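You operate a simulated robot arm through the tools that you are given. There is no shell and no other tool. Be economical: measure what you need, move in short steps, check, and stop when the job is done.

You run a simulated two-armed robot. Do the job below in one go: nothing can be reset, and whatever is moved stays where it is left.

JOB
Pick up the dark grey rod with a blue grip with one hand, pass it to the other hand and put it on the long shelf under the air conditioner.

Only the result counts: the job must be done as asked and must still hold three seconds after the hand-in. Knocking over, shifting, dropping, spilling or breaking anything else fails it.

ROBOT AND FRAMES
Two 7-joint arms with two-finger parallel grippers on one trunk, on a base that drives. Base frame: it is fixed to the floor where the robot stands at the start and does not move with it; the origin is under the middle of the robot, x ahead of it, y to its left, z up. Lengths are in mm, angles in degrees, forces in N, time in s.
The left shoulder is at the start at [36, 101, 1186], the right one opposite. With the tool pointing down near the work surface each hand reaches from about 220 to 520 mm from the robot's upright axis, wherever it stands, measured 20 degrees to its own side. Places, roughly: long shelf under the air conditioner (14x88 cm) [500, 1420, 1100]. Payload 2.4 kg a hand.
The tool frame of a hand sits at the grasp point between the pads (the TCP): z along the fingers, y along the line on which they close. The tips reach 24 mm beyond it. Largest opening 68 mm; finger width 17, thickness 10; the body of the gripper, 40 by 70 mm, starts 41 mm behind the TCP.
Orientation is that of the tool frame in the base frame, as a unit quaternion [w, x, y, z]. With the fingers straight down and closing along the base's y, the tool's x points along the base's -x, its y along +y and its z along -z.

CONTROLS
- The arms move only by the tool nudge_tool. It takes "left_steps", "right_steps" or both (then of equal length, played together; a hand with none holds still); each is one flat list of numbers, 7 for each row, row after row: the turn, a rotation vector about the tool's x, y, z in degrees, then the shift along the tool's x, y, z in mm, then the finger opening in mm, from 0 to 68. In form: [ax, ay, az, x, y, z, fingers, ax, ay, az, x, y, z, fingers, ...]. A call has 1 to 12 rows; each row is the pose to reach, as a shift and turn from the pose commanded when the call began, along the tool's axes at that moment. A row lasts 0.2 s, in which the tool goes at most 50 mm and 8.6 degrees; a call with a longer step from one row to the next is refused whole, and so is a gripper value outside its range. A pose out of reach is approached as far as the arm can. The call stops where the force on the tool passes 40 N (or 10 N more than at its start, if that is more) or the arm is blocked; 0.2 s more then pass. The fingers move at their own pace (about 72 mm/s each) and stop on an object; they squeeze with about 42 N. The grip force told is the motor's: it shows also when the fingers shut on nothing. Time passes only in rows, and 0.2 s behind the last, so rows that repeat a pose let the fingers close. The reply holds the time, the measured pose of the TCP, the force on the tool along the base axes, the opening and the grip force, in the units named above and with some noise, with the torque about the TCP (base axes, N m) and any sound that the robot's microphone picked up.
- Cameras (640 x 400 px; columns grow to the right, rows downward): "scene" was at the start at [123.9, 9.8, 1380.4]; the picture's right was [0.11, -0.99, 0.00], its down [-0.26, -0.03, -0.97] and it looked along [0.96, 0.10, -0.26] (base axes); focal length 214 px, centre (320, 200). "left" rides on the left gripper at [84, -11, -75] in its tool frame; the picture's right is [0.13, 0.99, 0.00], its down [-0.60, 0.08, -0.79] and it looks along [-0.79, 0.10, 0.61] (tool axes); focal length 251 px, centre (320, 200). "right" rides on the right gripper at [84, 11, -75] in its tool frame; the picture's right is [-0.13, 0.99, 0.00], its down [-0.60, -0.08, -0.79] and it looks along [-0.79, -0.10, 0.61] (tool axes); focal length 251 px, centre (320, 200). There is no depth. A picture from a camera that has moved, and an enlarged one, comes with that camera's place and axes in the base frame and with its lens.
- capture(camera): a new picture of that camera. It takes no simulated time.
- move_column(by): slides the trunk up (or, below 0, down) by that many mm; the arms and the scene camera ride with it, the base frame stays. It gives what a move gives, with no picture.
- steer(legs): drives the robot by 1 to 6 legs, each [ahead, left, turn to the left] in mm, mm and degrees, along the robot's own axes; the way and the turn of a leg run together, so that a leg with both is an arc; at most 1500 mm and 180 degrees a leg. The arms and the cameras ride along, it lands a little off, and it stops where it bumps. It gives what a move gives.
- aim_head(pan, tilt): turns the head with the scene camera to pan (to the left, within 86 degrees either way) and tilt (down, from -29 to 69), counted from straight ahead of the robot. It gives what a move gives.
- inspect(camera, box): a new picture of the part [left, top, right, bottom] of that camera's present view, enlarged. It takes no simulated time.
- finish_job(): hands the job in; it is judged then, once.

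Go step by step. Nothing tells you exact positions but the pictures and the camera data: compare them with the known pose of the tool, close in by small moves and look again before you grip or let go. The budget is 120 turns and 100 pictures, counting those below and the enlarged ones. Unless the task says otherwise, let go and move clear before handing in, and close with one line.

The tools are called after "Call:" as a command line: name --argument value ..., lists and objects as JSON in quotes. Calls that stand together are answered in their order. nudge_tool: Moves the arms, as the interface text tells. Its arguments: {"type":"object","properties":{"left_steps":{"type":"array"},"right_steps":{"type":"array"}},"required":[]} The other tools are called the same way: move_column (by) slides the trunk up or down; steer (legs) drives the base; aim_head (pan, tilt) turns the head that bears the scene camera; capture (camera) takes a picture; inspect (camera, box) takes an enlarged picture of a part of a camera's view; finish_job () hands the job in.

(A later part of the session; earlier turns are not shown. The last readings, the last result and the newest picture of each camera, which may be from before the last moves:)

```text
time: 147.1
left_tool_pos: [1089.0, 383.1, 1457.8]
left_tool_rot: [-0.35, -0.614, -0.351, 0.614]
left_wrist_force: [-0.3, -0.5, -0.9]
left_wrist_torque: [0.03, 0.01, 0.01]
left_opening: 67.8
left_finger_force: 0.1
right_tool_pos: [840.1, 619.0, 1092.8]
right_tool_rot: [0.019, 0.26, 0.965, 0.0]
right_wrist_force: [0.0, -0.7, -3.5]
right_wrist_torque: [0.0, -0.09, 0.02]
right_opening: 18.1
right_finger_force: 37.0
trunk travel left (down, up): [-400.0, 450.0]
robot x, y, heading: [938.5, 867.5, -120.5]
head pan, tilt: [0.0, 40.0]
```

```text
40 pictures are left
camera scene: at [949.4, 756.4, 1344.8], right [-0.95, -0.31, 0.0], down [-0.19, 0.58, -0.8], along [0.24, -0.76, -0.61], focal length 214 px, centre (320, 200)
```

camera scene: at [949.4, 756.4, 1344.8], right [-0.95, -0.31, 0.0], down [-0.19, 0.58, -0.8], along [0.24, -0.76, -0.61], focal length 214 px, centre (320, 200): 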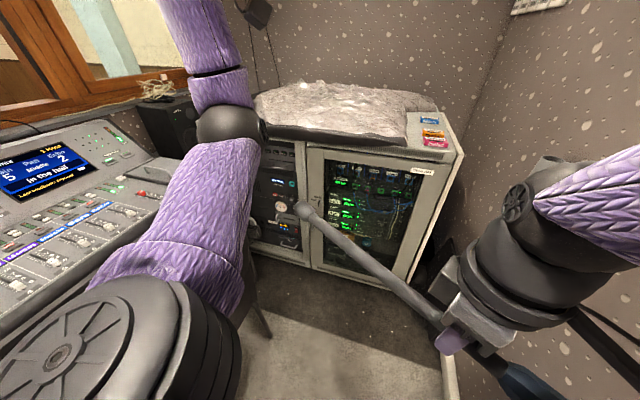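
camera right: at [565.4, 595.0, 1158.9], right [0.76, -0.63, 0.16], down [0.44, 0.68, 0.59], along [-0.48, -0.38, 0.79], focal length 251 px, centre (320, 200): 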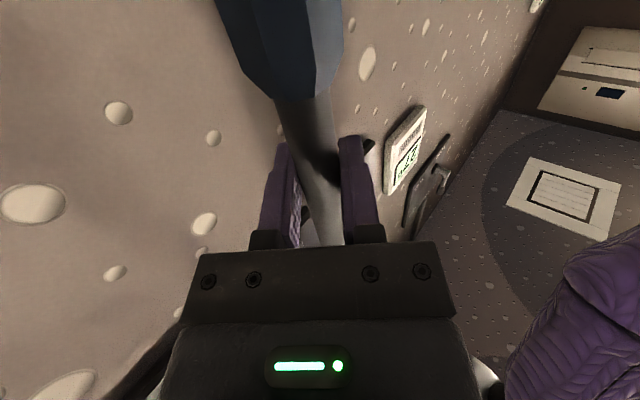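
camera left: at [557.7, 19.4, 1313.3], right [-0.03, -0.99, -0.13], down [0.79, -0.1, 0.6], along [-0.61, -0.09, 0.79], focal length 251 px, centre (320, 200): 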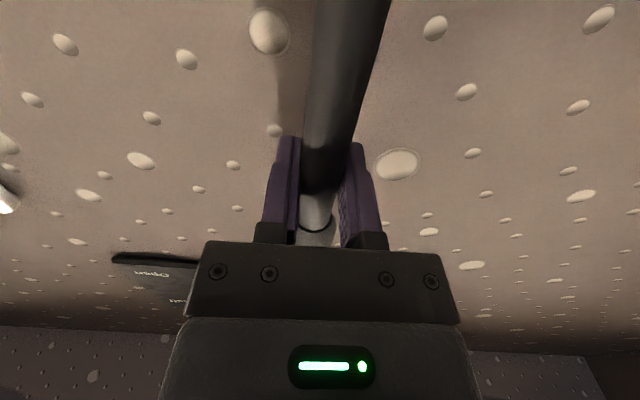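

The rod lies across the robot; I extend the right hand forward while yawing it halfway, keeping the grip end clear of my body.

Call:
nudge_tool --right_steps '[0, 0, 0, 0, -15, 0, 0, 0, 0, 3, 0, -30, 0, 0, 0, 0, 8, 5, -45, 0, 0, 0, 0, 13, 10, -60, 0, 0, 0, 0, 18, 17, -75, 0, 0, 0, 0, 23, 25, -90, 0, 0, 0, 0, 28, 32, -105, 0, 0, 0, 0, 33, 40, -115, 0, 0, 0, 0, 38, 50, -120, 0, 0, 0, 0, 45, 60, -120, 0, 0]'

Call:
capture --camera "scene"

```text
time: 149.3
left_tool_pos: [1089.6, 383.1, 1458.4]
left_tool_rot: [-0.351, -0.614, -0.352, 0.614]
left_wrist_force: [0.4, -0.3, 0.2]
left_wrist_torque: [-0.01, -0.02, -0.03]
left_opening: 67.9
left_finger_force: 0.0
right_tool_pos: [842.1, 612.9, 1089.4]
right_tool_rot: [0.021, 0.61, 0.792, 0.001]
right_wrist_force: [0.3, 0.3, -2.3]
right_wrist_torque: [-0.1, -0.04, -0.01]
right_opening: 17.8
right_finger_force: 36.4
right hand out of reach, approached as far as the arm can: row 1, 2, 3, 4, 5, 6, 7, 8, 9, 10
trunk travel left (down, up): [-400.0, 450.0]
robot x, y, heading: [939.9, 869.3, -120.7]
head pan, tilt: [0.0, 40.0]
```

```text
39 pictures are left
camera scene: at [949.5, 760.3, 1336.8], right [-0.95, -0.32, 0.0], down [-0.22, 0.64, -0.73], along [0.23, -0.7, -0.68], focal length 214 px, centre (320, 200)
```

scene: 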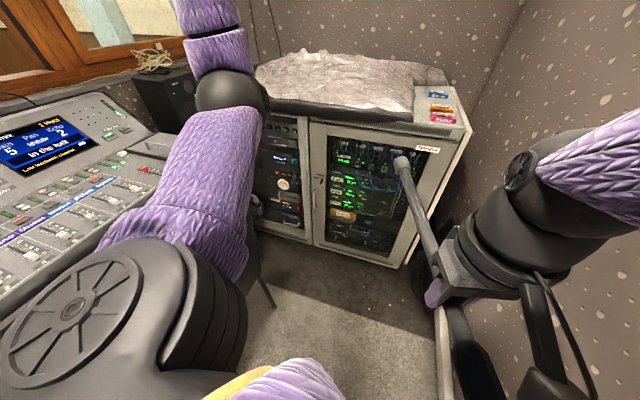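

The yaw worked but the hand didn't translate. I test small moves: up and forward.

Call:
nudge_tool --right_steps '[0, 0, 0, 0, 0, -15, 0, 0, 0, 0, 0, 0, -30, 0, 0, 0, 0, 0, 0, -45, 0, 0, 0, 0, 0, 0, -60, 0]'

Call:
nudge_tool --right_steps '[0, 0, 0, -10, -10, 0, 0, 0, 0, 0, -20, -20, 0, 0, 0, 0, 0, -30, -30, 0, 0]'

Call:
capture --camera "right"

```text
time: 150.3
left_tool_pos: [1089.7, 384.3, 1458.4]
left_tool_rot: [0.351, 0.614, 0.351, -0.614]
left_wrist_force: [-1.1, -0.2, -0.6]
left_wrist_torque: [0.01, 0.01, 0.01]
left_opening: 68.3
left_finger_force: 0.0
right_tool_pos: [852.2, 602.4, 1115.9]
right_tool_rot: [0.027, 0.61, 0.792, 0.016]
right_wrist_force: [0.4, -0.1, -1.9]
right_wrist_torque: [-0.08, 0.01, 0.01]
right_opening: 18.4
right_finger_force: 36.5
right hand out of reach, approached as far as the arm can: row 1, 2, 3, 4
trunk travel left (down, up): [-400.0, 450.0]
robot x, y, heading: [941.0, 868.4, -120.5]
head pan, tilt: [0.0, 40.0]
```

```text
time: 151.1
left_tool_pos: [1089.8, 383.0, 1459.4]
left_tool_rot: [0.351, 0.614, 0.351, -0.614]
left_wrist_force: [-0.7, -0.1, -1.1]
left_wrist_torque: [-0.01, 0.03, 0.01]
left_opening: 67.9
left_finger_force: 0.1
right_tool_pos: [851.3, 601.0, 1114.2]
right_tool_rot: [0.026, 0.61, 0.792, 0.014]
right_wrist_force: [-0.4, 0.0, -3.0]
right_wrist_torque: [-0.06, -0.02, -0.05]
right_opening: 18.1
right_finger_force: 36.4
right hand out of reach, approached as far as the arm can: row 1, 2, 3
trunk travel left (down, up): [-400.0, 450.0]
robot x, y, heading: [937.5, 863.1, -120.5]
head pan, tilt: [0.0, 40.0]
```

```text
38 pictures are left
camera right: at [835.2, 686.9, 1189.8], right [0.99, 0.13, 0.06], down [0.03, -0.6, 0.8], along [0.14, -0.79, -0.6], focal length 251 px, centre (320, 200)
```

right: 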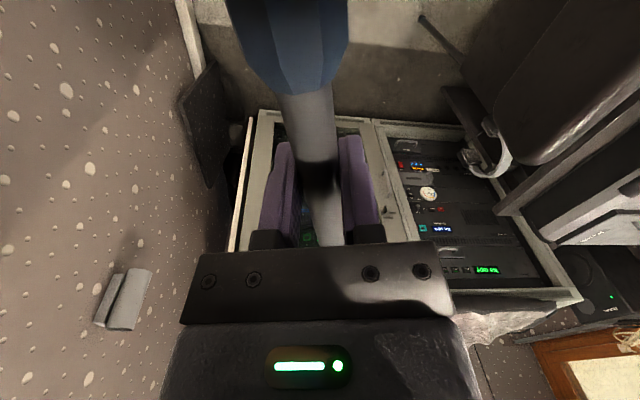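

The wrist is at a flex limit because the forearm comes from the right. I relax the down-pitch (tilt fingers leftwards 45°) while extending forward.

Call:
nudge_tool --right_steps '[-5.6, -5.7, 0, 0, 0, 0, 0, -11.2, -11.4, 0, -5, -5, 0, 0, -16.8, -17, 0, -20, -20, 0, 0, -22.4, -22.7, 0, -35, -35, 0, 0, -28, -28.4, 0, -50, -50, -10, 0, -32, -32, 0, -65, -65, -20, 0, -32, -32, 0, -80, -80, -30, 0, -32, -32, 0, -95, -95, -40, 0]'

Call:
capture --camera "scene"

```text
time: 152.9
left_tool_pos: [1088.9, 383.4, 1458.2]
left_tool_rot: [0.35, 0.614, 0.351, -0.614]
left_wrist_force: [-0.5, -0.6, -0.2]
left_wrist_torque: [0.0, -0.01, 0.0]
left_opening: 68.0
left_finger_force: 0.0
right_tool_pos: [784.8, 485.9, 1154.0]
right_tool_rot: [0.396, 0.558, 0.728, 0.05]
right_wrist_force: [1.3, -0.3, -2.5]
right_wrist_torque: [-0.08, 0.01, -0.03]
right_opening: 18.2
right_finger_force: 36.8
trunk travel left (down, up): [-400.0, 450.0]
robot x, y, heading: [940.4, 866.6, -120.6]
head pan, tilt: [0.0, 40.0]
```

```text
37 pictures are left
camera scene: at [879.5, 765.5, 1340.7], right [-0.86, 0.51, 0.0], down [0.33, 0.55, -0.77], along [-0.39, -0.66, -0.64], focal length 214 px, centre (320, 200)
```

scene: 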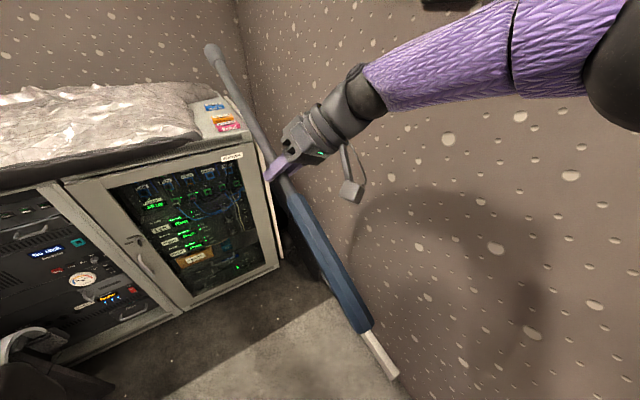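

That freed the arm (and the head). Now move the hand 180 mm to the robot's right and then pitch the fingers down again.

Call:
nudge_tool --right_steps '[0, 0, 0, 15, -14, -22, 0, 0, 0, 0, 29, -29, -44, 0, 0, 0, 0, 44, -43, -66, 0, 0, 0, 0, 58, -57, -88, 0, 0, 0, 0, 73, -72, -110, 0, 0, 0, 0, 88, -86, -132, 0, 5, 5, 0, 88, -86, -132, 0, 10, 10, 0, 88, -86, -132, 0, 15, 15, 0, 88, -86, -132, 0, 20, 20, 0, 88, -86, -132, 0, 26, 26, 0, 88, -86, -132, 0, 31, 31, 0, 88, -86, -132, 0]'

Call:
capture --camera "scene"

```text
time: 155.5
left_tool_pos: [1090.0, 383.2, 1457.8]
left_tool_rot: [0.35, 0.614, 0.35, -0.614]
left_wrist_force: [1.1, -0.1, 0.9]
left_wrist_torque: [0.01, 0.02, -0.05]
left_opening: 68.2
left_finger_force: 0.2
right_tool_pos: [855.2, 639.0, 1059.6]
right_tool_rot: [0.06, 0.62, 0.775, 0.112]
right_wrist_force: [-0.3, -0.7, -2.2]
right_wrist_torque: [-0.09, -0.01, -0.04]
right_opening: 18.1
right_finger_force: 36.3
right hand out of reach, approached as far as the arm can: row 2, 3, 4, 5, 6, 7, 8, 9, 10, 11, 12
trunk travel left (down, up): [-400.0, 450.0]
robot x, y, heading: [938.0, 870.6, -120.6]
head pan, tilt: [0.0, 40.0]
stopped in row 12 (right hand): the arm was blocked; the commanded pose is now the measured one
```

```text
36 pictures are left
camera scene: at [888.4, 769.6, 1327.3], right [-0.89, 0.45, 0.0], down [0.34, 0.68, -0.65], along [-0.29, -0.58, -0.76], focal length 214 px, centre (320, 200)
```

scene: 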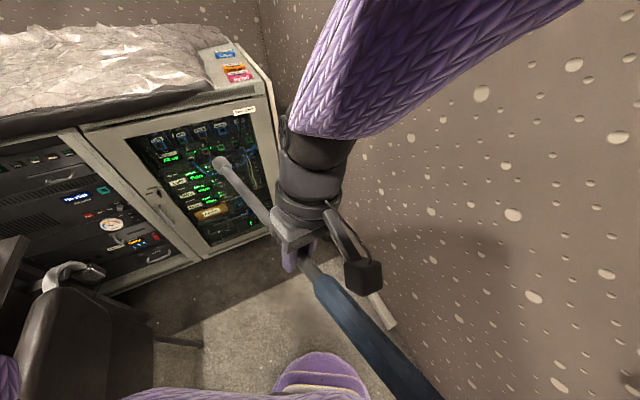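

That slid back into the same dead end. I unwind by pitching back (about the tool's y) to the forward-left, rod-vertical pose used at the handover, extended ahead.

Call:
nudge_tool --right_steps '[0, -4, 0, -8, -4, -12, 0, 0, -11, 0, -20, -10, -30, 0, 0, -19, 0, -33, -16, -50, 0, 0, -27, 0, -46, -23, -70, 0, 0, -35, 0, -58, -29, -90, 0, 0, -43, 0, -70, -35, -110, 0, 0, -51, 0, -83, -41, -130, 0, 0, -59, 0, -96, -48, -150, 0, 0, -67, 0, -109, -55, -170, 0, 0, -75, 0, -122, -62, -190, 0, 0, -82, 0, -132, -67, -205, 0, 0, -88, 0, -138, -69, -214, 0]'

Call:
capture --camera "scene"

```text
time: 158.1
left_tool_pos: [1088.0, 383.8, 1457.9]
left_tool_rot: [0.35, 0.614, 0.351, -0.614]
left_wrist_force: [0.2, 0.3, 0.9]
left_wrist_torque: [-0.03, -0.03, -0.01]
left_opening: 68.1
left_finger_force: 0.1
right_tool_pos: [773.8, 468.4, 1246.0]
right_tool_rot: [0.581, 0.52, 0.518, -0.352]
right_wrist_force: [0.3, 0.1, -2.5]
right_wrist_torque: [0.0, 0.04, 0.01]
right_opening: 17.9
right_finger_force: 35.8
trunk travel left (down, up): [-400.0, 450.0]
robot x, y, heading: [940.7, 864.9, -120.7]
head pan, tilt: [0.0, 40.0]
```

```text
35 pictures are left
camera scene: at [879.3, 765.6, 1340.7], right [-0.86, 0.51, 0.0], down [0.33, 0.55, -0.77], along [-0.39, -0.66, -0.64], focal length 214 px, centre (320, 200)
```

scene: 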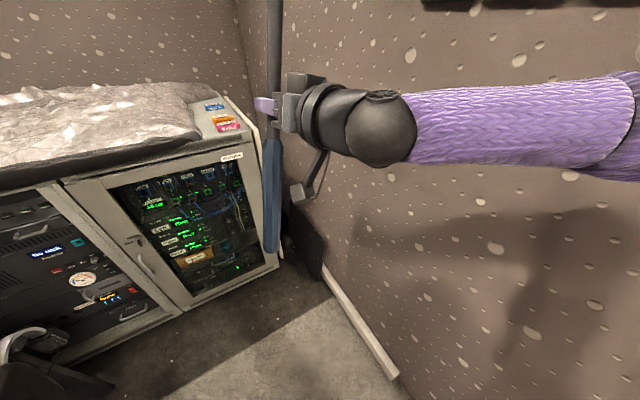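

Rod vertical again and the arm free. I straighten the rod roll, fold the left hand inward, and then turn the right fingers to straight ahead.

Call:
nudge_tool --left_steps '[0, 0, 0, 0, -30, 0, 68, 0, 0, 0, 0, -60, 0, 68, 0, 0, 0, 0, -90, 0, 68, 0, 0, 0, 0, -120, 0, 68]' --right_steps '[0, 0, -4, -3, -18, -17, 0, 0, 0, -8, -6, -35, -35, 0, 0, 0, -12, -9, -53, -52, 0, 0, 0, -14, -12, -71, -70, 0]'

Call:
nudge_tool --right_steps '[7, 0, 0, 0, 0, 0, 0, 14, 0, 0, 0, 0, 0, 0, 21, 0, 0, 0, 0, 0, 0, 28, 0, 0, 0, 0, 0, 0, 36, 0, 0, 0, 0, 0, 0, 44, 0, 0, 0, 0, 0, 0]'

Call:
capture --camera "scene"

```text
time: 159.1
left_tool_pos: [981.9, 444.8, 1457.5]
left_tool_rot: [0.35, 0.615, 0.35, -0.614]
left_wrist_force: [-0.3, -0.2, 0.2]
left_wrist_torque: [0.01, 0.03, 0.03]
left_opening: 67.8
left_finger_force: 0.0
right_tool_pos: [688.5, 521.8, 1245.5]
right_tool_rot: [0.535, 0.451, 0.578, -0.419]
right_wrist_force: [0.0, -0.1, -3.1]
right_wrist_torque: [0.01, -0.01, 0.0]
right_opening: 18.1
right_finger_force: 36.0
trunk travel left (down, up): [-400.0, 450.0]
robot x, y, heading: [940.5, 867.4, -120.6]
head pan, tilt: [0.0, 40.0]
```

```text
time: 160.5
left_tool_pos: [984.3, 443.8, 1457.6]
left_tool_rot: [0.351, 0.614, 0.351, -0.614]
left_wrist_force: [-0.6, -0.2, 0.3]
left_wrist_torque: [-0.02, 0.0, -0.03]
left_opening: 67.7
left_finger_force: 0.0
right_tool_pos: [688.3, 521.0, 1243.8]
right_tool_rot: [0.324, 0.62, 0.379, -0.606]
right_wrist_force: [-1.2, -0.2, -2.5]
right_wrist_torque: [0.0, -0.04, 0.01]
right_opening: 18.1
right_finger_force: 37.0
trunk travel left (down, up): [-400.0, 450.0]
robot x, y, heading: [942.4, 870.2, -120.7]
head pan, tilt: [0.0, 40.0]
```

```text
34 pictures are left
camera scene: at [879.6, 765.6, 1340.7], right [-0.86, 0.51, 0.0], down [0.33, 0.55, -0.77], along [-0.39, -0.66, -0.64], focal length 214 px, centre (320, 200)
```

scene: 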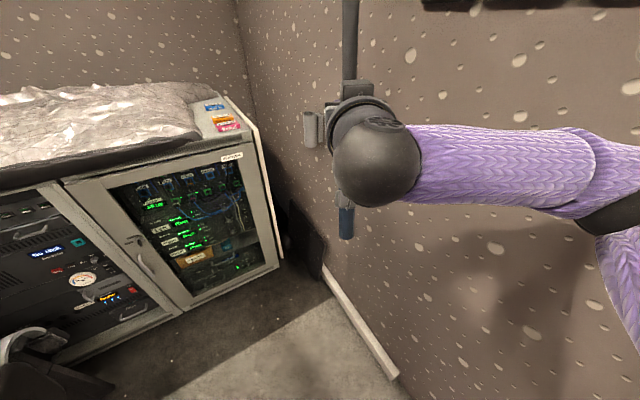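

Fingers now point ahead with the rod vertical. I turn the robot to face -y, moving slightly away from the wall, then look.

Call:
steer --legs '[[0, 60, 0], [0, 0, 30.6]]'

Call:
aim_head --pan -30 --tilt 25

Call:
capture --camera "scene"

```text
time: 163.0
left_tool_pos: [1247.4, 497.9, 1456.4]
left_tool_rot: [0.503, 0.497, 0.503, -0.497]
left_wrist_force: [0.8, 0.4, -0.6]
left_wrist_torque: [-0.03, 0.0, 0.0]
left_opening: 67.9
left_finger_force: 0.0
right_tool_pos: [954.6, 411.0, 1244.5]
right_tool_rot: [0.476, 0.494, 0.533, -0.495]
right_wrist_force: [0.9, -0.4, -3.5]
right_wrist_torque: [0.04, 0.0, 0.04]
right_opening: 18.0
right_finger_force: 36.5
trunk travel left (down, up): [-400.0, 450.0]
robot x, y, heading: [994.5, 836.2, -89.2]
head pan, tilt: [0.0, 40.0]
```

```text
time: 163.9
left_tool_pos: [1247.4, 495.8, 1457.3]
left_tool_rot: [0.502, 0.498, 0.502, -0.498]
left_wrist_force: [0.3, 0.2, -0.2]
left_wrist_torque: [0.03, -0.01, 0.02]
left_opening: 68.2
left_finger_force: 0.1
right_tool_pos: [954.6, 411.4, 1244.1]
right_tool_rot: [0.476, 0.494, 0.533, -0.495]
right_wrist_force: [-0.3, 0.1, -2.6]
right_wrist_torque: [-0.01, -0.02, 0.0]
right_opening: 18.1
right_finger_force: 36.5
trunk travel left (down, up): [-400.0, 450.0]
robot x, y, heading: [989.2, 832.9, -89.4]
head pan, tilt: [-30.0, 25.0]
```

```text
33 pictures are left
camera scene: at [945.6, 723.8, 1364.0], right [-0.87, 0.49, 0.0], down [0.21, 0.37, -0.91], along [-0.44, -0.79, -0.42], focal length 214 px, centre (320, 200)
```

scene: 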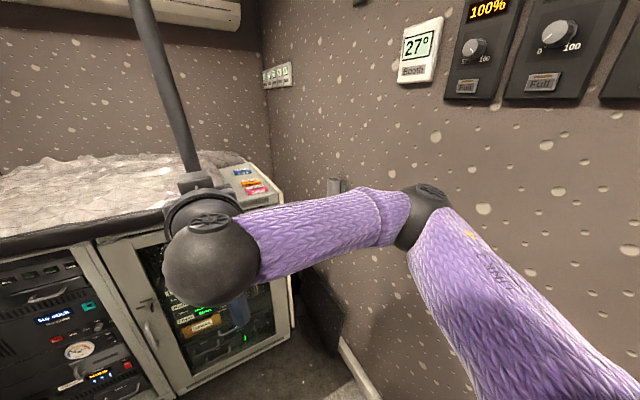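

The elbow is out to the right at shoulder height. I try the pitch-down in steps while moving the hand right and forward.

Call:
nudge_tool --right_steps '[0, 0, 0, 0, -25, 10, 0, 0, 0, 0, 0, -50, 20, 0, 0, 0, 0, 0, -75, 30, 0, 0, 0, 0, 0, -100, 40, 0, 0, 8, 0, 0, -110, 45, 0, 0, 16, 0, 0, -110, 45, 0, 0, 24, 0, 0, -110, 45, 0, 0, 32, 0, 0, -110, 45, 0, 0, 40, 0, 0, -110, 45, 0]'

Call:
capture --camera "scene"

```text
time: 165.9
left_tool_pos: [1246.9, 496.2, 1458.1]
left_tool_rot: [0.503, 0.497, 0.504, -0.496]
left_wrist_force: [0.6, 0.1, 0.1]
left_wrist_torque: [-0.02, -0.01, -0.02]
left_opening: 67.9
left_finger_force: 0.1
right_tool_pos: [847.5, 363.3, 1247.3]
right_tool_rot: [0.264, 0.634, 0.664, -0.295]
right_wrist_force: [-0.5, 0.0, -2.2]
right_wrist_torque: [-0.01, -0.03, 0.0]
right_opening: 18.2
right_finger_force: 36.3
trunk travel left (down, up): [-400.0, 450.0]
robot x, y, heading: [988.4, 836.2, -89.4]
head pan, tilt: [-30.0, 25.0]
```

```text
32 pictures are left
camera scene: at [945.6, 723.7, 1364.1], right [-0.87, 0.49, 0.0], down [0.21, 0.37, -0.91], along [-0.45, -0.79, -0.42], focal length 214 px, centre (320, 200)
```

scene: 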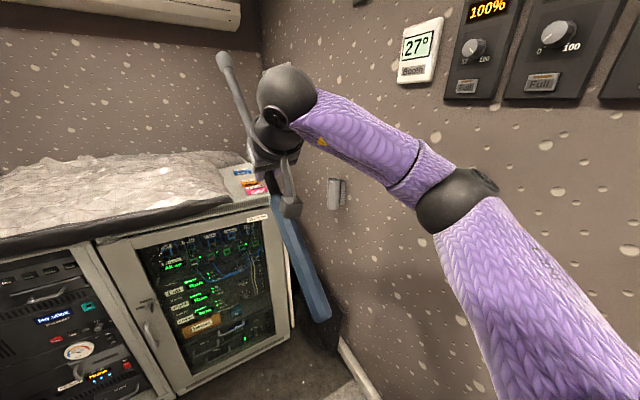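

Reached without trouble. Continue the remaining pitch.

Call:
nudge_tool --right_steps '[0, 8, 0, 0, 0, 0, 0, 0, 16, 0, 0, 0, 0, 0, 0, 24, 0, 0, 0, 0, 0, 0, 32, 0, 0, 0, 0, 0, 0, 40, 0, 0, 0, 0, 0, 0, 46, 0, 0, 0, 0, 0]'

Call:
capture --camera "scene"

```text
time: 167.3
left_tool_pos: [1247.8, 497.7, 1458.2]
left_tool_rot: [0.503, 0.498, 0.502, -0.498]
left_wrist_force: [0.8, 0.5, 0.4]
left_wrist_torque: [-0.01, -0.02, 0.0]
left_opening: 67.8
left_finger_force: 0.2
right_tool_pos: [856.3, 379.1, 1238.9]
right_tool_rot: [0.004, 0.693, 0.719, -0.048]
right_wrist_force: [-0.3, 0.1, -3.0]
right_wrist_torque: [-0.17, 0.04, 0.08]
right_opening: 18.1
right_finger_force: 36.2
right hand out of reach, approached as far as the arm can: row 5, 6
trunk travel left (down, up): [-400.0, 450.0]
robot x, y, heading: [988.6, 837.9, -89.2]
head pan, tilt: [-30.0, 25.0]
```

```text
31 pictures are left
camera scene: at [946.2, 723.6, 1364.1], right [-0.87, 0.49, 0.0], down [0.21, 0.37, -0.91], along [-0.45, -0.79, -0.42], focal length 214 px, centre (320, 200)
```

scene: 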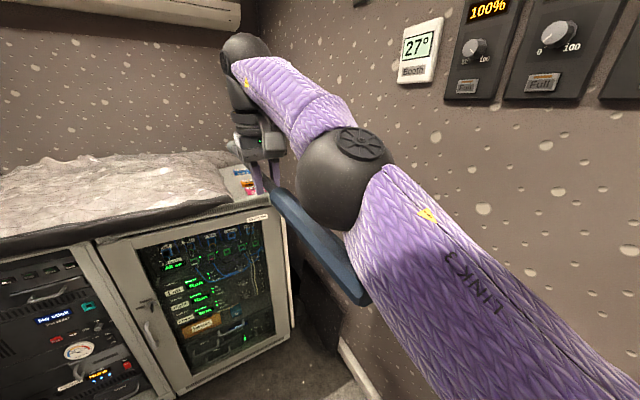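

Now nearly natural down-pose, rod level along the robot's forward axis. I level it, lower the hand 90 mm and pull back a little, then yaw 30°.

Call:
nudge_tool --right_steps '[-1, 1, 0, 5, 0, 15, 0, -2, 2, 0, 10, 0, 30, 0, -3, 3, 0, 15, 0, 45, 0, -3.6, 4.3, 0, 20, 0, 60, 0, -3.6, 4.3, 0, 25, 0, 75, 0, -3.6, 4.3, 0, 30, 0, 90, 0]'

Call:
nudge_tool --right_steps '[0, 0, -7, 0, 0, 0, 0, 0, 0, -14, 0, 0, 0, 0, 0, 0, -21, 0, 0, 0, 0, 0, 0, -28, 0, 0, 0, 0, 0, 0, -35, 0, 0, 0, 0]'

Call:
capture --camera "scene"

```text
time: 168.7
left_tool_pos: [1247.8, 496.7, 1457.2]
left_tool_rot: [0.503, 0.497, 0.503, -0.497]
left_wrist_force: [1.2, 0.1, -0.5]
left_wrist_torque: [0.01, -0.02, 0.01]
left_opening: 67.8
left_finger_force: 0.0
right_tool_pos: [848.8, 400.7, 1146.0]
right_tool_rot: [0.0, 0.696, 0.718, 0.001]
right_wrist_force: [-0.6, 0.1, -1.9]
right_wrist_torque: [-0.09, -0.02, -0.02]
right_opening: 18.0
right_finger_force: 36.4
trunk travel left (down, up): [-400.0, 450.0]
robot x, y, heading: [990.5, 834.3, -89.5]
head pan, tilt: [-30.0, 25.0]
```

```text
time: 169.9
left_tool_pos: [1247.6, 497.9, 1458.1]
left_tool_rot: [0.502, 0.497, 0.503, -0.497]
left_wrist_force: [1.4, 0.5, 0.3]
left_wrist_torque: [-0.01, 0.01, 0.01]
left_opening: 68.2
left_finger_force: 0.1
right_tool_pos: [843.2, 412.0, 1143.9]
right_tool_rot: [0.001, 0.476, 0.88, 0.002]
right_wrist_force: [0.4, -0.6, -2.8]
right_wrist_torque: [-0.06, -0.03, 0.03]
right_opening: 18.1
right_finger_force: 36.1
right hand out of reach, approached as far as the arm can: row 5
trunk travel left (down, up): [-400.0, 450.0]
robot x, y, heading: [987.6, 838.0, -89.4]
head pan, tilt: [-30.0, 25.0]
```

```text
30 pictures are left
camera scene: at [945.6, 723.8, 1364.1], right [-0.87, 0.49, 0.0], down [0.21, 0.37, -0.91], along [-0.45, -0.79, -0.42], focal length 214 px, centre (320, 200)
```

scene: 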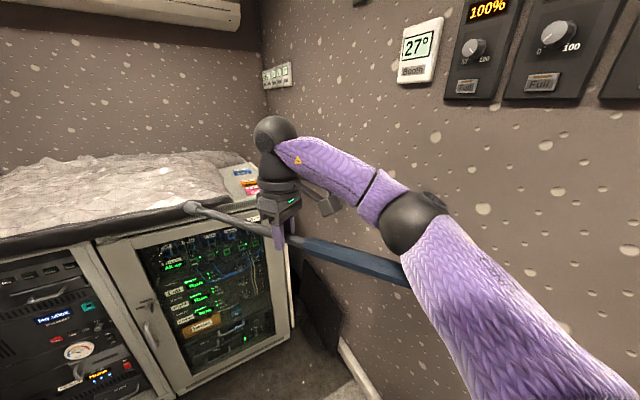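

Yaw this way stops at ≈33°. I test the opposite yaw direction (which would suit facing the shelf squarely).

Call:
nudge_tool --right_steps '[0, 0, 8, 0, 0, 0, 0, 0, 0, 16, 0, 0, 0, 0, 0, 0, 24, 0, 0, 0, 0, 0, 0, 32, 0, 0, 0, 0, 0, 0, 40, 0, 0, 0, 0, 0, 0, 48, 0, 0, 0, 0, 0, 0, 56, 0, 0, 0, 0, 0, 0, 64, 0, 0, 0, 0, 0, 0, 72, 0, 0, 0, 0, 0, 0, 80, 0, 0, 0, 0, 0, 0, 88, 0, 0, 0, 0, 0, 0, 96, 0, 0, 0, 0]'

Call:
nudge_tool --right_steps '[0, 0, 8, 0, 0, 0, 0, 0, 0, 16, 0, 0, 0, 0, 0, 0, 24, 0, 0, 0, 0, 0, 0, 27, 0, 0, 0, 0]'

Call:
capture --camera "scene"

```text
time: 172.5
left_tool_pos: [1247.8, 495.8, 1456.4]
left_tool_rot: [0.503, 0.497, 0.503, -0.497]
left_wrist_force: [-0.4, 0.8, -0.5]
left_wrist_torque: [0.0, -0.01, 0.0]
left_opening: 68.0
left_finger_force: 0.0
right_tool_pos: [845.0, 411.7, 1143.8]
right_tool_rot: [0.0, 0.973, 0.232, 0.002]
right_wrist_force: [0.4, -0.3, -1.9]
right_wrist_torque: [-0.01, 0.12, 0.0]
right_opening: 18.0
right_finger_force: 36.3
trunk travel left (down, up): [-400.0, 450.0]
robot x, y, heading: [993.3, 833.1, -89.3]
head pan, tilt: [-30.0, 25.0]
```

```text
time: 173.5
left_tool_pos: [1247.0, 496.3, 1457.9]
left_tool_rot: [0.503, 0.497, 0.502, -0.498]
left_wrist_force: [-0.4, 0.0, 0.0]
left_wrist_torque: [-0.02, 0.02, -0.01]
left_opening: 68.1
left_finger_force: 0.1
right_tool_pos: [844.9, 411.0, 1142.3]
right_tool_rot: [0.0, 1.0, 0.0, 0.001]
right_wrist_force: [0.6, 0.4, -2.6]
right_wrist_torque: [-0.04, 0.08, -0.01]
right_opening: 18.0
right_finger_force: 36.8
trunk travel left (down, up): [-400.0, 450.0]
robot x, y, heading: [990.5, 835.8, -89.5]
head pan, tilt: [-30.0, 25.0]
```

```text
29 pictures are left
camera scene: at [945.4, 723.8, 1364.1], right [-0.87, 0.49, 0.0], down [0.21, 0.37, -0.91], along [-0.45, -0.79, -0.42], focal length 214 px, centre (320, 200)
```

scene: 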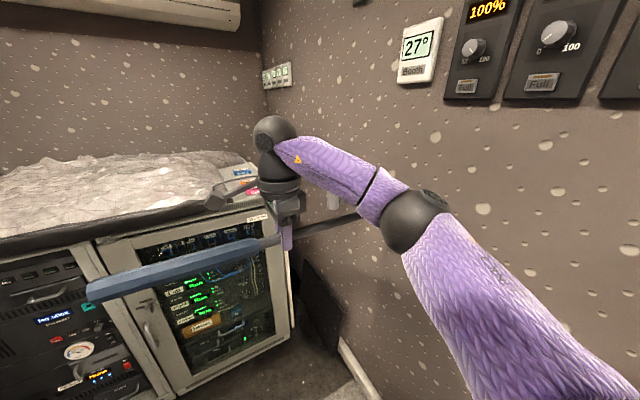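

The opposite yaw is fully reachable: facing the shelf squarely, the rod will lie along it. I raise the trunk, move away from the wall, turn right to face it, and look at the shelf.

Call:
move_column --by 130

Call:
steer --legs '[[0, 130, 0], [0, 0, -90.5]]'

Call:
aim_head --pan -50 --tilt 25

Call:
capture --camera "scene"

```text
time: 175.1
left_tool_pos: [1247.2, 497.2, 1587.3]
left_tool_rot: [0.502, 0.498, 0.503, -0.498]
left_wrist_force: [0.5, -0.2, 0.1]
left_wrist_torque: [-0.01, 0.01, -0.01]
left_opening: 68.0
left_finger_force: 0.2
right_tool_pos: [843.7, 410.3, 1272.4]
right_tool_rot: [0.0, 1.0, 0.0, 0.002]
right_wrist_force: [-0.1, 0.5, -1.6]
right_wrist_torque: [0.06, 0.11, 0.03]
right_opening: 18.4
right_finger_force: 36.4
trunk travel left (down, up): [-530.0, 320.0]
robot x, y, heading: [993.1, 836.9, -89.3]
head pan, tilt: [-30.0, 25.0]
```

```text
time: 180.2
left_tool_pos: [784.8, 574.1, 1586.7]
left_tool_rot: [0.011, 0.707, 0.011, -0.707]
left_wrist_force: [-0.2, -0.1, 0.5]
left_wrist_torque: [-0.03, -0.03, -0.01]
left_opening: 68.1
left_finger_force: 0.0
right_tool_pos: [690.3, 975.6, 1273.2]
right_tool_rot: [0.002, 0.715, -0.699, 0.001]
right_wrist_force: [-0.3, -0.3, -3.0]
right_wrist_torque: [0.08, -0.01, -0.01]
right_opening: 18.1
right_finger_force: 36.1
trunk travel left (down, up): [-530.0, 320.0]
robot x, y, heading: [1117.9, 837.8, -178.3]
head pan, tilt: [-30.0, 25.0]
```

```text
time: 181.0
left_tool_pos: [784.5, 574.0, 1588.2]
left_tool_rot: [0.01, 0.707, 0.01, -0.707]
left_wrist_force: [-0.9, 0.0, 0.9]
left_wrist_torque: [-0.02, -0.02, 0.0]
left_opening: 68.1
left_finger_force: 0.0
right_tool_pos: [689.1, 975.6, 1273.3]
right_tool_rot: [0.001, 0.715, -0.7, 0.002]
right_wrist_force: [0.1, -0.6, -2.8]
right_wrist_torque: [0.1, 0.01, 0.0]
right_opening: 18.2
right_finger_force: 36.2
trunk travel left (down, up): [-530.0, 320.0]
robot x, y, heading: [1117.8, 838.0, -178.2]
head pan, tilt: [-50.0, 25.0]
```

```text
28 pictures are left
camera scene: at [1038.0, 905.4, 1494.7], right [0.75, 0.67, 0.0], down [0.28, -0.32, -0.91], along [-0.6, 0.68, -0.42], focal length 214 px, centre (320, 200)
```

scene: 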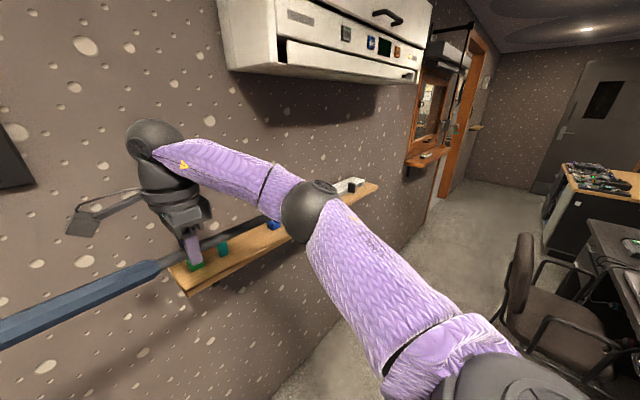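

The shelf is visible under the AC (AC bottom ≈1560). I slide right along it and look from above with both cameras.

Call:
steer --legs '[[0, -430, -1.7]]'

Call:
aim_head --pan 10 --tilt 35

Call:
capture --camera "scene"

Call:
capture --camera "right"

```text
time: 183.6
left_tool_pos: [768.6, 1011.8, 1587.4]
left_tool_rot: [-0.002, 0.707, -0.003, -0.707]
left_wrist_force: [-0.6, 1.2, 0.3]
left_wrist_torque: [-0.04, 0.0, 0.01]
left_opening: 67.9
left_finger_force: 0.0
right_tool_pos: [690.5, 1416.5, 1273.3]
right_tool_rot: [-0.001, -0.701, 0.713, -0.002]
right_wrist_force: [-0.2, -0.3, -3.0]
right_wrist_torque: [0.08, 0.02, 0.03]
right_opening: 17.9
right_finger_force: 36.3
trunk travel left (down, up): [-530.0, 320.0]
robot x, y, heading: [1113.1, 1263.9, 179.7]
head pan, tilt: [-50.0, 25.0]
```

```text
time: 184.9
left_tool_pos: [769.9, 1011.7, 1588.3]
left_tool_rot: [0.002, -0.707, 0.002, 0.707]
left_wrist_force: [0.4, 0.3, -0.8]
left_wrist_torque: [0.0, 0.02, 0.03]
left_opening: 68.0
left_finger_force: 0.0
right_tool_pos: [690.8, 1416.9, 1272.9]
right_tool_rot: [-0.001, -0.7, 0.714, -0.002]
right_wrist_force: [0.1, -0.3, -3.1]
right_wrist_torque: [0.07, -0.01, -0.03]
right_opening: 18.3
right_finger_force: 36.1
trunk travel left (down, up): [-530.0, 320.0]
robot x, y, heading: [1113.0, 1264.8, 179.6]
head pan, tilt: [10.0, 35.0]
```

```text
27 pictures are left
camera scene: at [1007.5, 1247.7, 1478.9], right [-0.17, 0.99, 0.0], down [0.57, 0.1, -0.82], along [-0.81, -0.14, -0.57], focal length 214 px, centre (320, 200)
```

scene: 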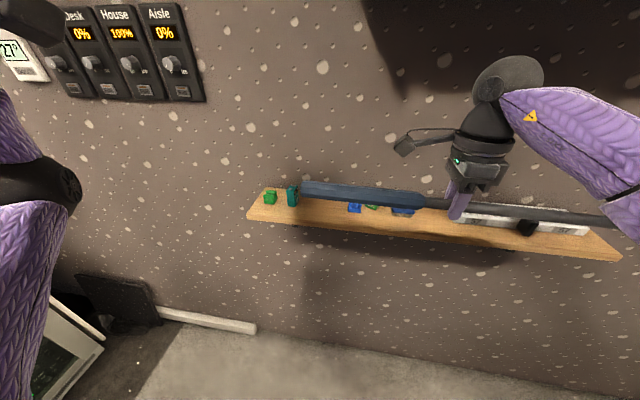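

```text
26 pictures are left
camera right: at [677.3, 1333.5, 1349.3], right [-0.99, 0.15, 0.0], down [0.09, 0.61, 0.79], along [0.12, 0.78, -0.61], focal length 251 px, centre (320, 200)
```

right: 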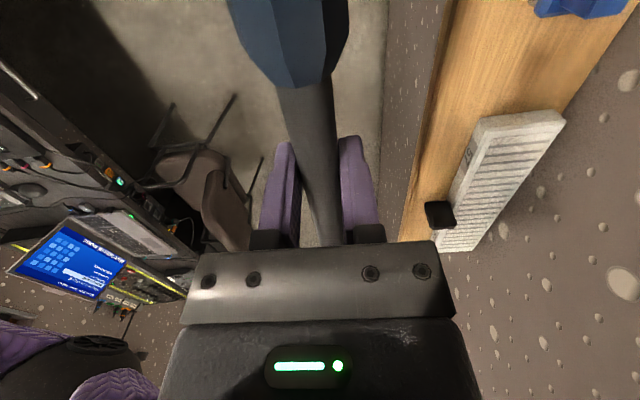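

Shelf front edge is x≈578, y 971–1863, z≈1100–1105. White strip spans y≈1513–1826 with a black block in front of it at y≈1685; I slide left to see the left half items from the wrist camera.

Call:
steer --legs '[[0, 270, 0]]'

Call:
capture --camera "right"

Call:
inspect --camera "scene" --box '[240, 150, 640, 280]'

```text
time: 186.8
left_tool_pos: [771.1, 749.3, 1588.0]
left_tool_rot: [0.0, 0.707, 0.001, -0.707]
left_wrist_force: [0.4, -0.4, -1.1]
left_wrist_torque: [-0.02, 0.02, -0.02]
left_opening: 67.9
left_finger_force: 0.1
right_tool_pos: [687.9, 1153.3, 1273.0]
right_tool_rot: [0.0, -0.703, 0.711, -0.001]
right_wrist_force: [0.3, -0.5, -2.5]
right_wrist_torque: [0.1, 0.06, 0.0]
right_opening: 18.1
right_finger_force: 36.1
trunk travel left (down, up): [-530.0, 320.0]
robot x, y, heading: [1112.6, 1003.1, 179.9]
head pan, tilt: [10.0, 35.0]
```

```text
25 pictures are left
camera right: at [675.9, 1070.4, 1349.3], right [-0.99, 0.14, 0.0], down [0.09, 0.6, 0.79], along [0.11, 0.78, -0.61], focal length 251 px, centre (320, 200)
```

right: 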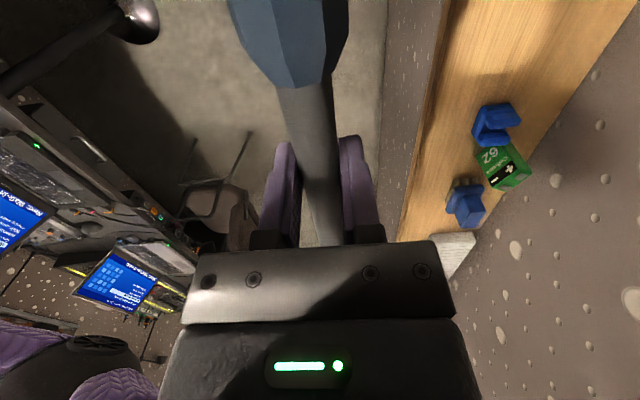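

```text
1.60 times, centred on (440, 215) of scene
camera zoom: at [1006.6, 986.2, 1478.9], right [-0.17, 0.98, 0.0], down [0.57, 0.1, -0.82], along [-0.81, -0.14, -0.57], focal length 343 px, centre (128, 176)
```

zoom: 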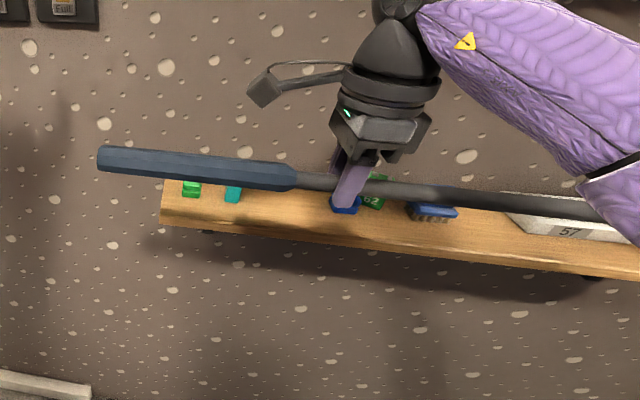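

There's a free lane along the shelf front (x≈540–583) ahead of all items from y≈1060 to 1650. I'll lay the rod there with TCP at about (560, 1325). Moving over it now, 110 mm above.

Call:
move_column --by -60

Call:
steer --legs '[[0, -172, 0], [118, 0, 0]]'

Call:
capture --camera "right"

Call:
inspect --camera "scene" --box '[160, 130, 560, 380]'

```text
time: 187.8
left_tool_pos: [770.0, 749.7, 1527.9]
left_tool_rot: [-0.001, -0.707, -0.001, 0.707]
left_wrist_force: [0.3, -0.3, -0.3]
left_wrist_torque: [0.01, -0.01, 0.0]
left_opening: 67.9
left_finger_force: 0.0
right_tool_pos: [689.1, 1154.7, 1211.7]
right_tool_rot: [-0.001, -0.703, 0.711, -0.001]
right_wrist_force: [1.1, -0.7, -2.5]
right_wrist_torque: [0.07, -0.05, 0.0]
right_opening: 18.2
right_finger_force: 36.6
trunk travel left (down, up): [-470.0, 380.0]
robot x, y, heading: [1110.4, 1001.7, 180.1]
head pan, tilt: [10.0, 35.0]
```

```text
time: 190.1
left_tool_pos: [654.4, 921.4, 1527.7]
left_tool_rot: [0.001, 0.707, 0.001, -0.707]
left_wrist_force: [-0.2, 0.2, -0.5]
left_wrist_torque: [0.02, 0.02, 0.01]
left_opening: 67.9
left_finger_force: 0.0
right_tool_pos: [570.1, 1327.1, 1211.8]
right_tool_rot: [0.0, -0.704, 0.71, -0.002]
right_wrist_force: [-0.8, 0.0, -2.6]
right_wrist_torque: [0.1, -0.05, -0.02]
right_opening: 18.0
right_finger_force: 36.3
trunk travel left (down, up): [-470.0, 380.0]
robot x, y, heading: [996.9, 1174.7, -180.0]
head pan, tilt: [10.0, 35.0]
```

```text
23 pictures are left
camera right: at [558.6, 1243.0, 1288.8], right [-0.99, 0.14, 0.0], down [0.08, 0.61, 0.79], along [0.11, 0.78, -0.61], focal length 251 px, centre (320, 200)
```

right: 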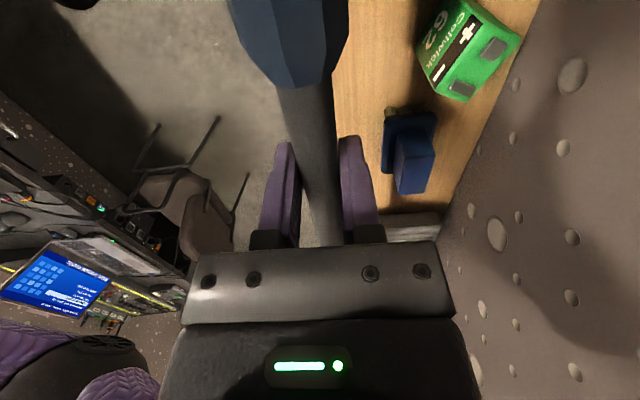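

```text
1.60 times, centred on (360, 255) of scene
camera zoom: at [884.4, 1160.0, 1418.6], right [-0.18, 0.98, 0.0], down [0.57, 0.1, -0.82], along [-0.81, -0.14, -0.57], focal length 343 px, centre (256, 112)
```

zoom: 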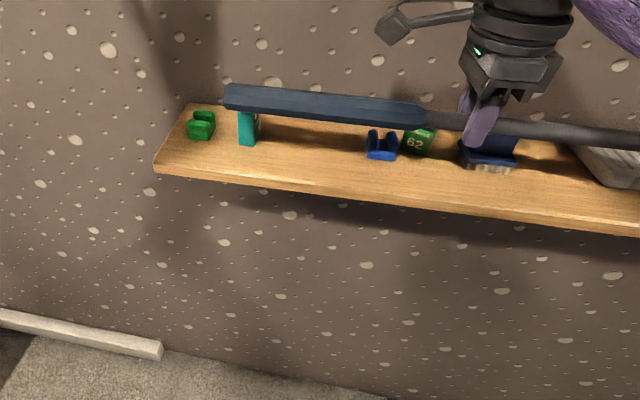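

Refined: item fronts are at x≲523, shelf front ≈580, so I'll centre the rod at x≈556. I adjust, tilt the grip end 2° down and lower by 70 mm.

Call:
nudge_tool --right_steps '[0, -1, 0, 0, 7, 0, 0, 0, -2, 0, 0, 14, 0, 0]'

Call:
move_column --by -68

Call:
capture --camera "right"

Call:
inspect --camera "scene" --box '[160, 100, 560, 350]'

```text
time: 190.7
left_tool_pos: [655.2, 921.4, 1527.9]
left_tool_rot: [-0.001, -0.707, -0.001, 0.707]
left_wrist_force: [0.5, -0.1, 0.7]
left_wrist_torque: [0.01, -0.01, -0.02]
left_opening: 68.1
left_finger_force: 0.0
right_tool_pos: [558.7, 1326.0, 1212.3]
right_tool_rot: [0.012, -0.703, 0.711, 0.011]
right_wrist_force: [-0.6, 0.0, -1.8]
right_wrist_torque: [0.06, -0.01, 0.02]
right_opening: 18.2
right_finger_force: 36.2
trunk travel left (down, up): [-470.0, 380.0]
robot x, y, heading: [993.1, 1173.1, -180.0]
head pan, tilt: [10.0, 35.0]
```

```text
time: 191.8
left_tool_pos: [655.8, 921.7, 1459.2]
left_tool_rot: [-0.001, -0.707, 0.0, 0.707]
left_wrist_force: [0.4, 0.1, 0.0]
left_wrist_torque: [0.01, -0.01, 0.01]
left_opening: 67.7
left_finger_force: 0.2
right_tool_pos: [558.7, 1326.4, 1144.9]
right_tool_rot: [0.01, -0.703, 0.711, 0.011]
right_wrist_force: [0.3, 0.7, -2.0]
right_wrist_torque: [0.09, 0.03, 0.0]
right_opening: 18.0
right_finger_force: 36.5
trunk travel left (down, up): [-402.0, 448.0]
robot x, y, heading: [994.3, 1176.5, -180.1]
head pan, tilt: [10.0, 35.0]
```

```text
21 pictures are left
camera right: at [546.2, 1240.5, 1218.5], right [-0.99, 0.14, 0.0], down [0.08, 0.58, 0.81], along [0.11, 0.8, -0.58], focal length 251 px, centre (320, 200)
```

right: 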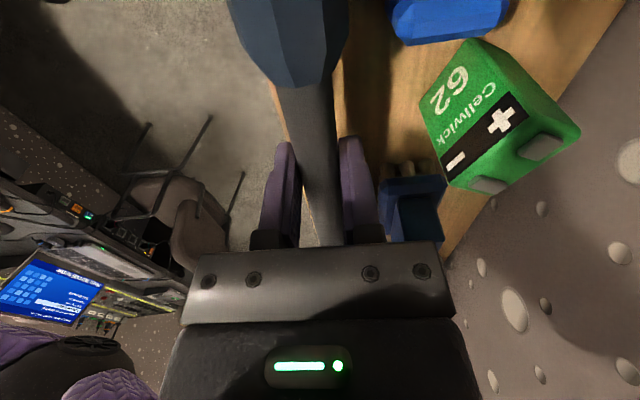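

```text
1.60 times, centred on (360, 225) of scene
camera zoom: at [877.9, 1159.9, 1350.4], right [-0.18, 0.98, 0.0], down [0.56, 0.1, -0.82], along [-0.81, -0.14, -0.57], focal length 343 px, centre (256, 160)
```

zoom: 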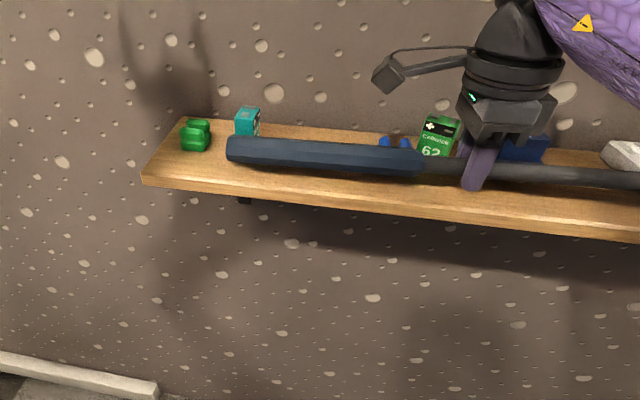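

The rod hangs over the free front lane, about 25 mm up. I lower slowly in 4 mm steps until light contact.

Call:
nudge_tool --right_steps '[0, 0, 0, 0, 1, 4, 0, 0, 0, 0, 0, 1, 8, 0, 0, 0, 0, 0, 1, 12, 0, 0, 0, 0, 0, 1, 15, 0]'

Call:
inspect --camera "scene" --box '[200, 120, 520, 320]'

```text
time: 192.8
left_tool_pos: [655.1, 921.6, 1457.7]
left_tool_rot: [0.001, 0.707, 0.001, -0.707]
left_wrist_force: [-0.8, 0.2, -0.3]
left_wrist_torque: [-0.01, -0.03, 0.01]
left_opening: 67.8
left_finger_force: 0.1
right_tool_pos: [557.1, 1326.8, 1129.8]
right_tool_rot: [0.012, -0.704, 0.71, 0.011]
right_wrist_force: [0.4, 0.2, -2.0]
right_wrist_torque: [0.1, 0.03, -0.01]
right_opening: 18.3
right_finger_force: 36.3
trunk travel left (down, up): [-402.0, 448.0]
robot x, y, heading: [995.1, 1178.0, -179.9]
head pan, tilt: [10.0, 35.0]
```

```text
2.00 times, centred on (360, 220) of scene
camera zoom: at [877.6, 1160.0, 1350.3], right [-0.18, 0.98, 0.0], down [0.56, 0.1, -0.82], along [-0.81, -0.14, -0.57], focal length 429 px, centre (240, 160)
```

zoom: 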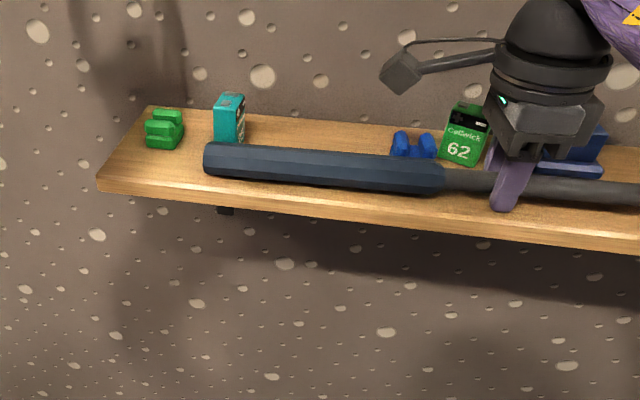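

Clear of all items, no contact yet. Continue down in 2 mm steps.

Call:
nudge_tool --right_steps '[0, 0, 0, 0, 0, 2, 0, 0, 0, 0, 0, 0, 4, 0]'

Call:
nudge_tool --right_steps '[0, 0, 0, 0, 0, 2, 0, 0, 0, 0, 0, 0, 3, 0]'

```text
time: 193.3
left_tool_pos: [655.8, 921.5, 1460.0]
left_tool_rot: [0.001, 0.707, 0.001, -0.707]
left_wrist_force: [-0.1, 0.6, 0.0]
left_wrist_torque: [-0.03, 0.04, -0.02]
left_opening: 68.1
left_finger_force: 0.0
right_tool_pos: [557.7, 1326.9, 1125.7]
right_tool_rot: [0.011, -0.704, 0.71, 0.011]
right_wrist_force: [0.1, -0.4, 2.4]
right_wrist_torque: [-1.12, 0.0, -0.06]
right_opening: 17.9
right_finger_force: 36.6
trunk travel left (down, up): [-402.0, 448.0]
robot x, y, heading: [998.7, 1178.0, -179.7]
head pan, tilt: [10.0, 35.0]
```

```text
time: 193.9
left_tool_pos: [655.8, 921.7, 1460.3]
left_tool_rot: [-0.001, -0.707, -0.002, 0.707]
left_wrist_force: [0.0, -0.3, -0.5]
left_wrist_torque: [0.0, 0.03, 0.01]
left_opening: 68.1
left_finger_force: 0.1
right_tool_pos: [557.4, 1327.2, 1122.5]
right_tool_rot: [0.011, -0.704, 0.71, 0.012]
right_wrist_force: [-2.4, 0.3, 16.9]
right_wrist_torque: [-0.83, -0.1, 0.09]
right_opening: 18.3
right_finger_force: 36.7
trunk travel left (down, up): [-402.0, 448.0]
robot x, y, heading: [993.6, 1177.1, -179.8]
head pan, tilt: [10.0, 35.0]
```

The grip end touched at ≈1126 and the fingertips are now on the shelf. I ease up 2 mm and open the fingers gradually.

Call:
nudge_tool --right_steps '[0, 0, 0, 0, 0, -1.5, 17, 0, 0, 0, 0, 0, -1.5, 19, 0, 0, 0, 0, 0, -1.5, 20, 0, 0, 0, 0, 0, -1.5, 22, 0, 0, 0, 0, 0, -1.5, 24, 0, 0, 0, 0, 0, -1.5, 26, 0, 0, 0, 0, 0, -1.5, 28, 0, 0, 0, 0, 0, -1.5, 30, 0, 0, 0, 0, 0, -1.5, 30]'

Call:
capture --camera "right"

Call:
inspect --camera "scene" --box '[200, 120, 520, 320]'

```text
time: 195.9
left_tool_pos: [655.9, 922.5, 1459.5]
left_tool_rot: [-0.001, -0.707, -0.001, 0.707]
left_wrist_force: [-0.4, -0.1, 0.0]
left_wrist_torque: [0.02, -0.01, 0.01]
left_opening: 68.0
left_finger_force: 0.1
right_tool_pos: [556.8, 1326.9, 1124.3]
right_tool_rot: [0.012, -0.704, 0.71, 0.011]
right_wrist_force: [-0.6, 0.1, -0.8]
right_wrist_torque: [0.03, 0.03, -0.01]
right_opening: 29.8
right_finger_force: 0.0
trunk travel left (down, up): [-402.0, 448.0]
robot x, y, heading: [998.0, 1176.9, -180.0]
head pan, tilt: [10.0, 35.0]
```

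```text
18 pictures are left
camera right: at [545.1, 1241.2, 1198.0], right [-0.99, 0.14, 0.0], down [0.08, 0.58, 0.81], along [0.11, 0.8, -0.58], focal length 251 px, centre (320, 200)
```

right: 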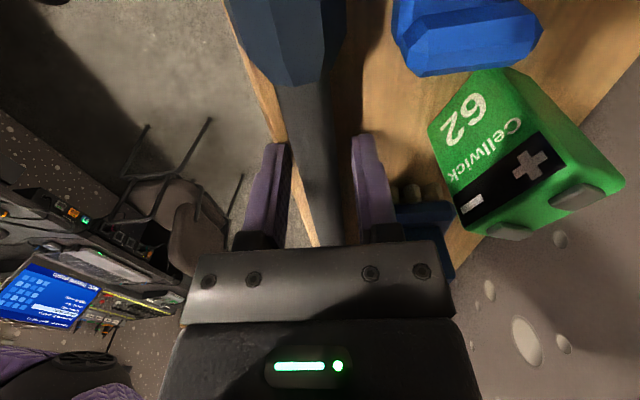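

```text
2.00 times, centred on (360, 220) of scene
camera zoom: at [877.8, 1159.9, 1350.3], right [-0.18, 0.98, 0.0], down [0.56, 0.1, -0.82], along [-0.81, -0.14, -0.57], focal length 429 px, centre (240, 160)
```

zoom: 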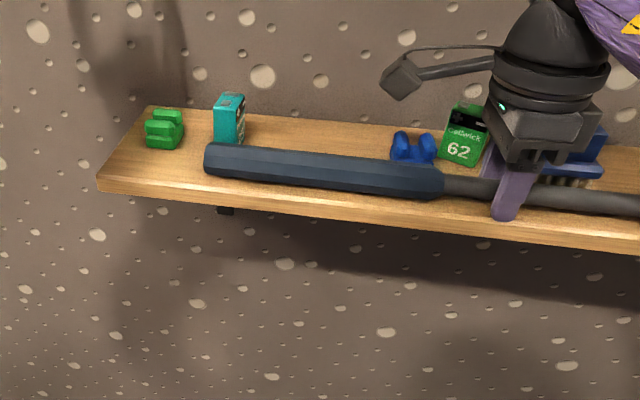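

The rod rests on the shelf between the open fingers. I raise the hand straight up and check.

Call:
nudge_tool --right_steps '[0, 0, 0, 0, 0, -8, 31, 0, 0, 0, 0, 0, -18, 32, 0, 0, 0, 0, 0, -30, 34, 0, 0, 0, 0, 0, -45, 34, 0, 0, 0, 0, 0, -60, 34, 0, 0, 0, 0, 0, -80, 34]'

Call:
capture --camera "right"

Call:
capture --camera "scene"

```text
time: 197.3
left_tool_pos: [654.8, 921.8, 1459.8]
left_tool_rot: [-0.001, -0.707, -0.001, 0.707]
left_wrist_force: [0.0, 0.1, -0.6]
left_wrist_torque: [0.02, 0.01, 0.01]
left_opening: 68.0
left_finger_force: 0.0
right_tool_pos: [556.7, 1326.6, 1204.4]
right_tool_rot: [0.01, -0.704, 0.71, 0.011]
right_wrist_force: [0.1, -0.8, 0.0]
right_wrist_torque: [0.0, 0.01, -0.04]
right_opening: 34.0
right_finger_force: 0.1
trunk travel left (down, up): [-402.0, 448.0]
robot x, y, heading: [1001.1, 1174.8, -180.0]
head pan, tilt: [10.0, 35.0]
```

```text
16 pictures are left
camera right: at [545.6, 1238.8, 1278.4], right [-0.99, 0.14, 0.0], down [0.08, 0.58, 0.81], along [0.11, 0.8, -0.58], focal length 251 px, centre (320, 200)
```

right: 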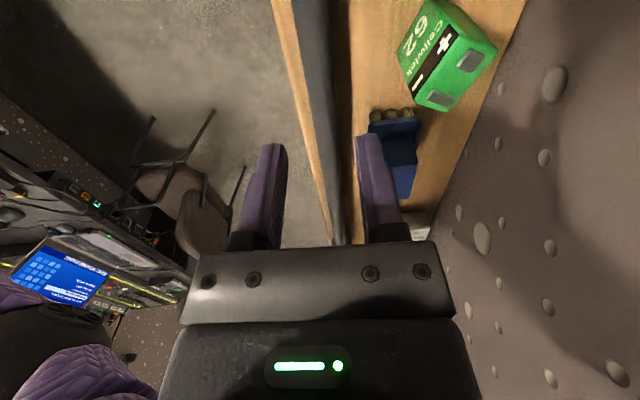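

```text
15 pictures are left
camera scene: at [878.0, 1159.7, 1350.4], right [-0.18, 0.98, 0.0], down [0.56, 0.1, -0.82], along [-0.81, -0.14, -0.57], focal length 214 px, centre (320, 200)
```

scene: 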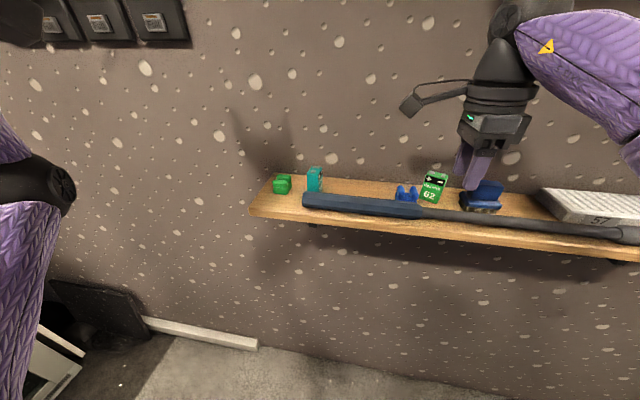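

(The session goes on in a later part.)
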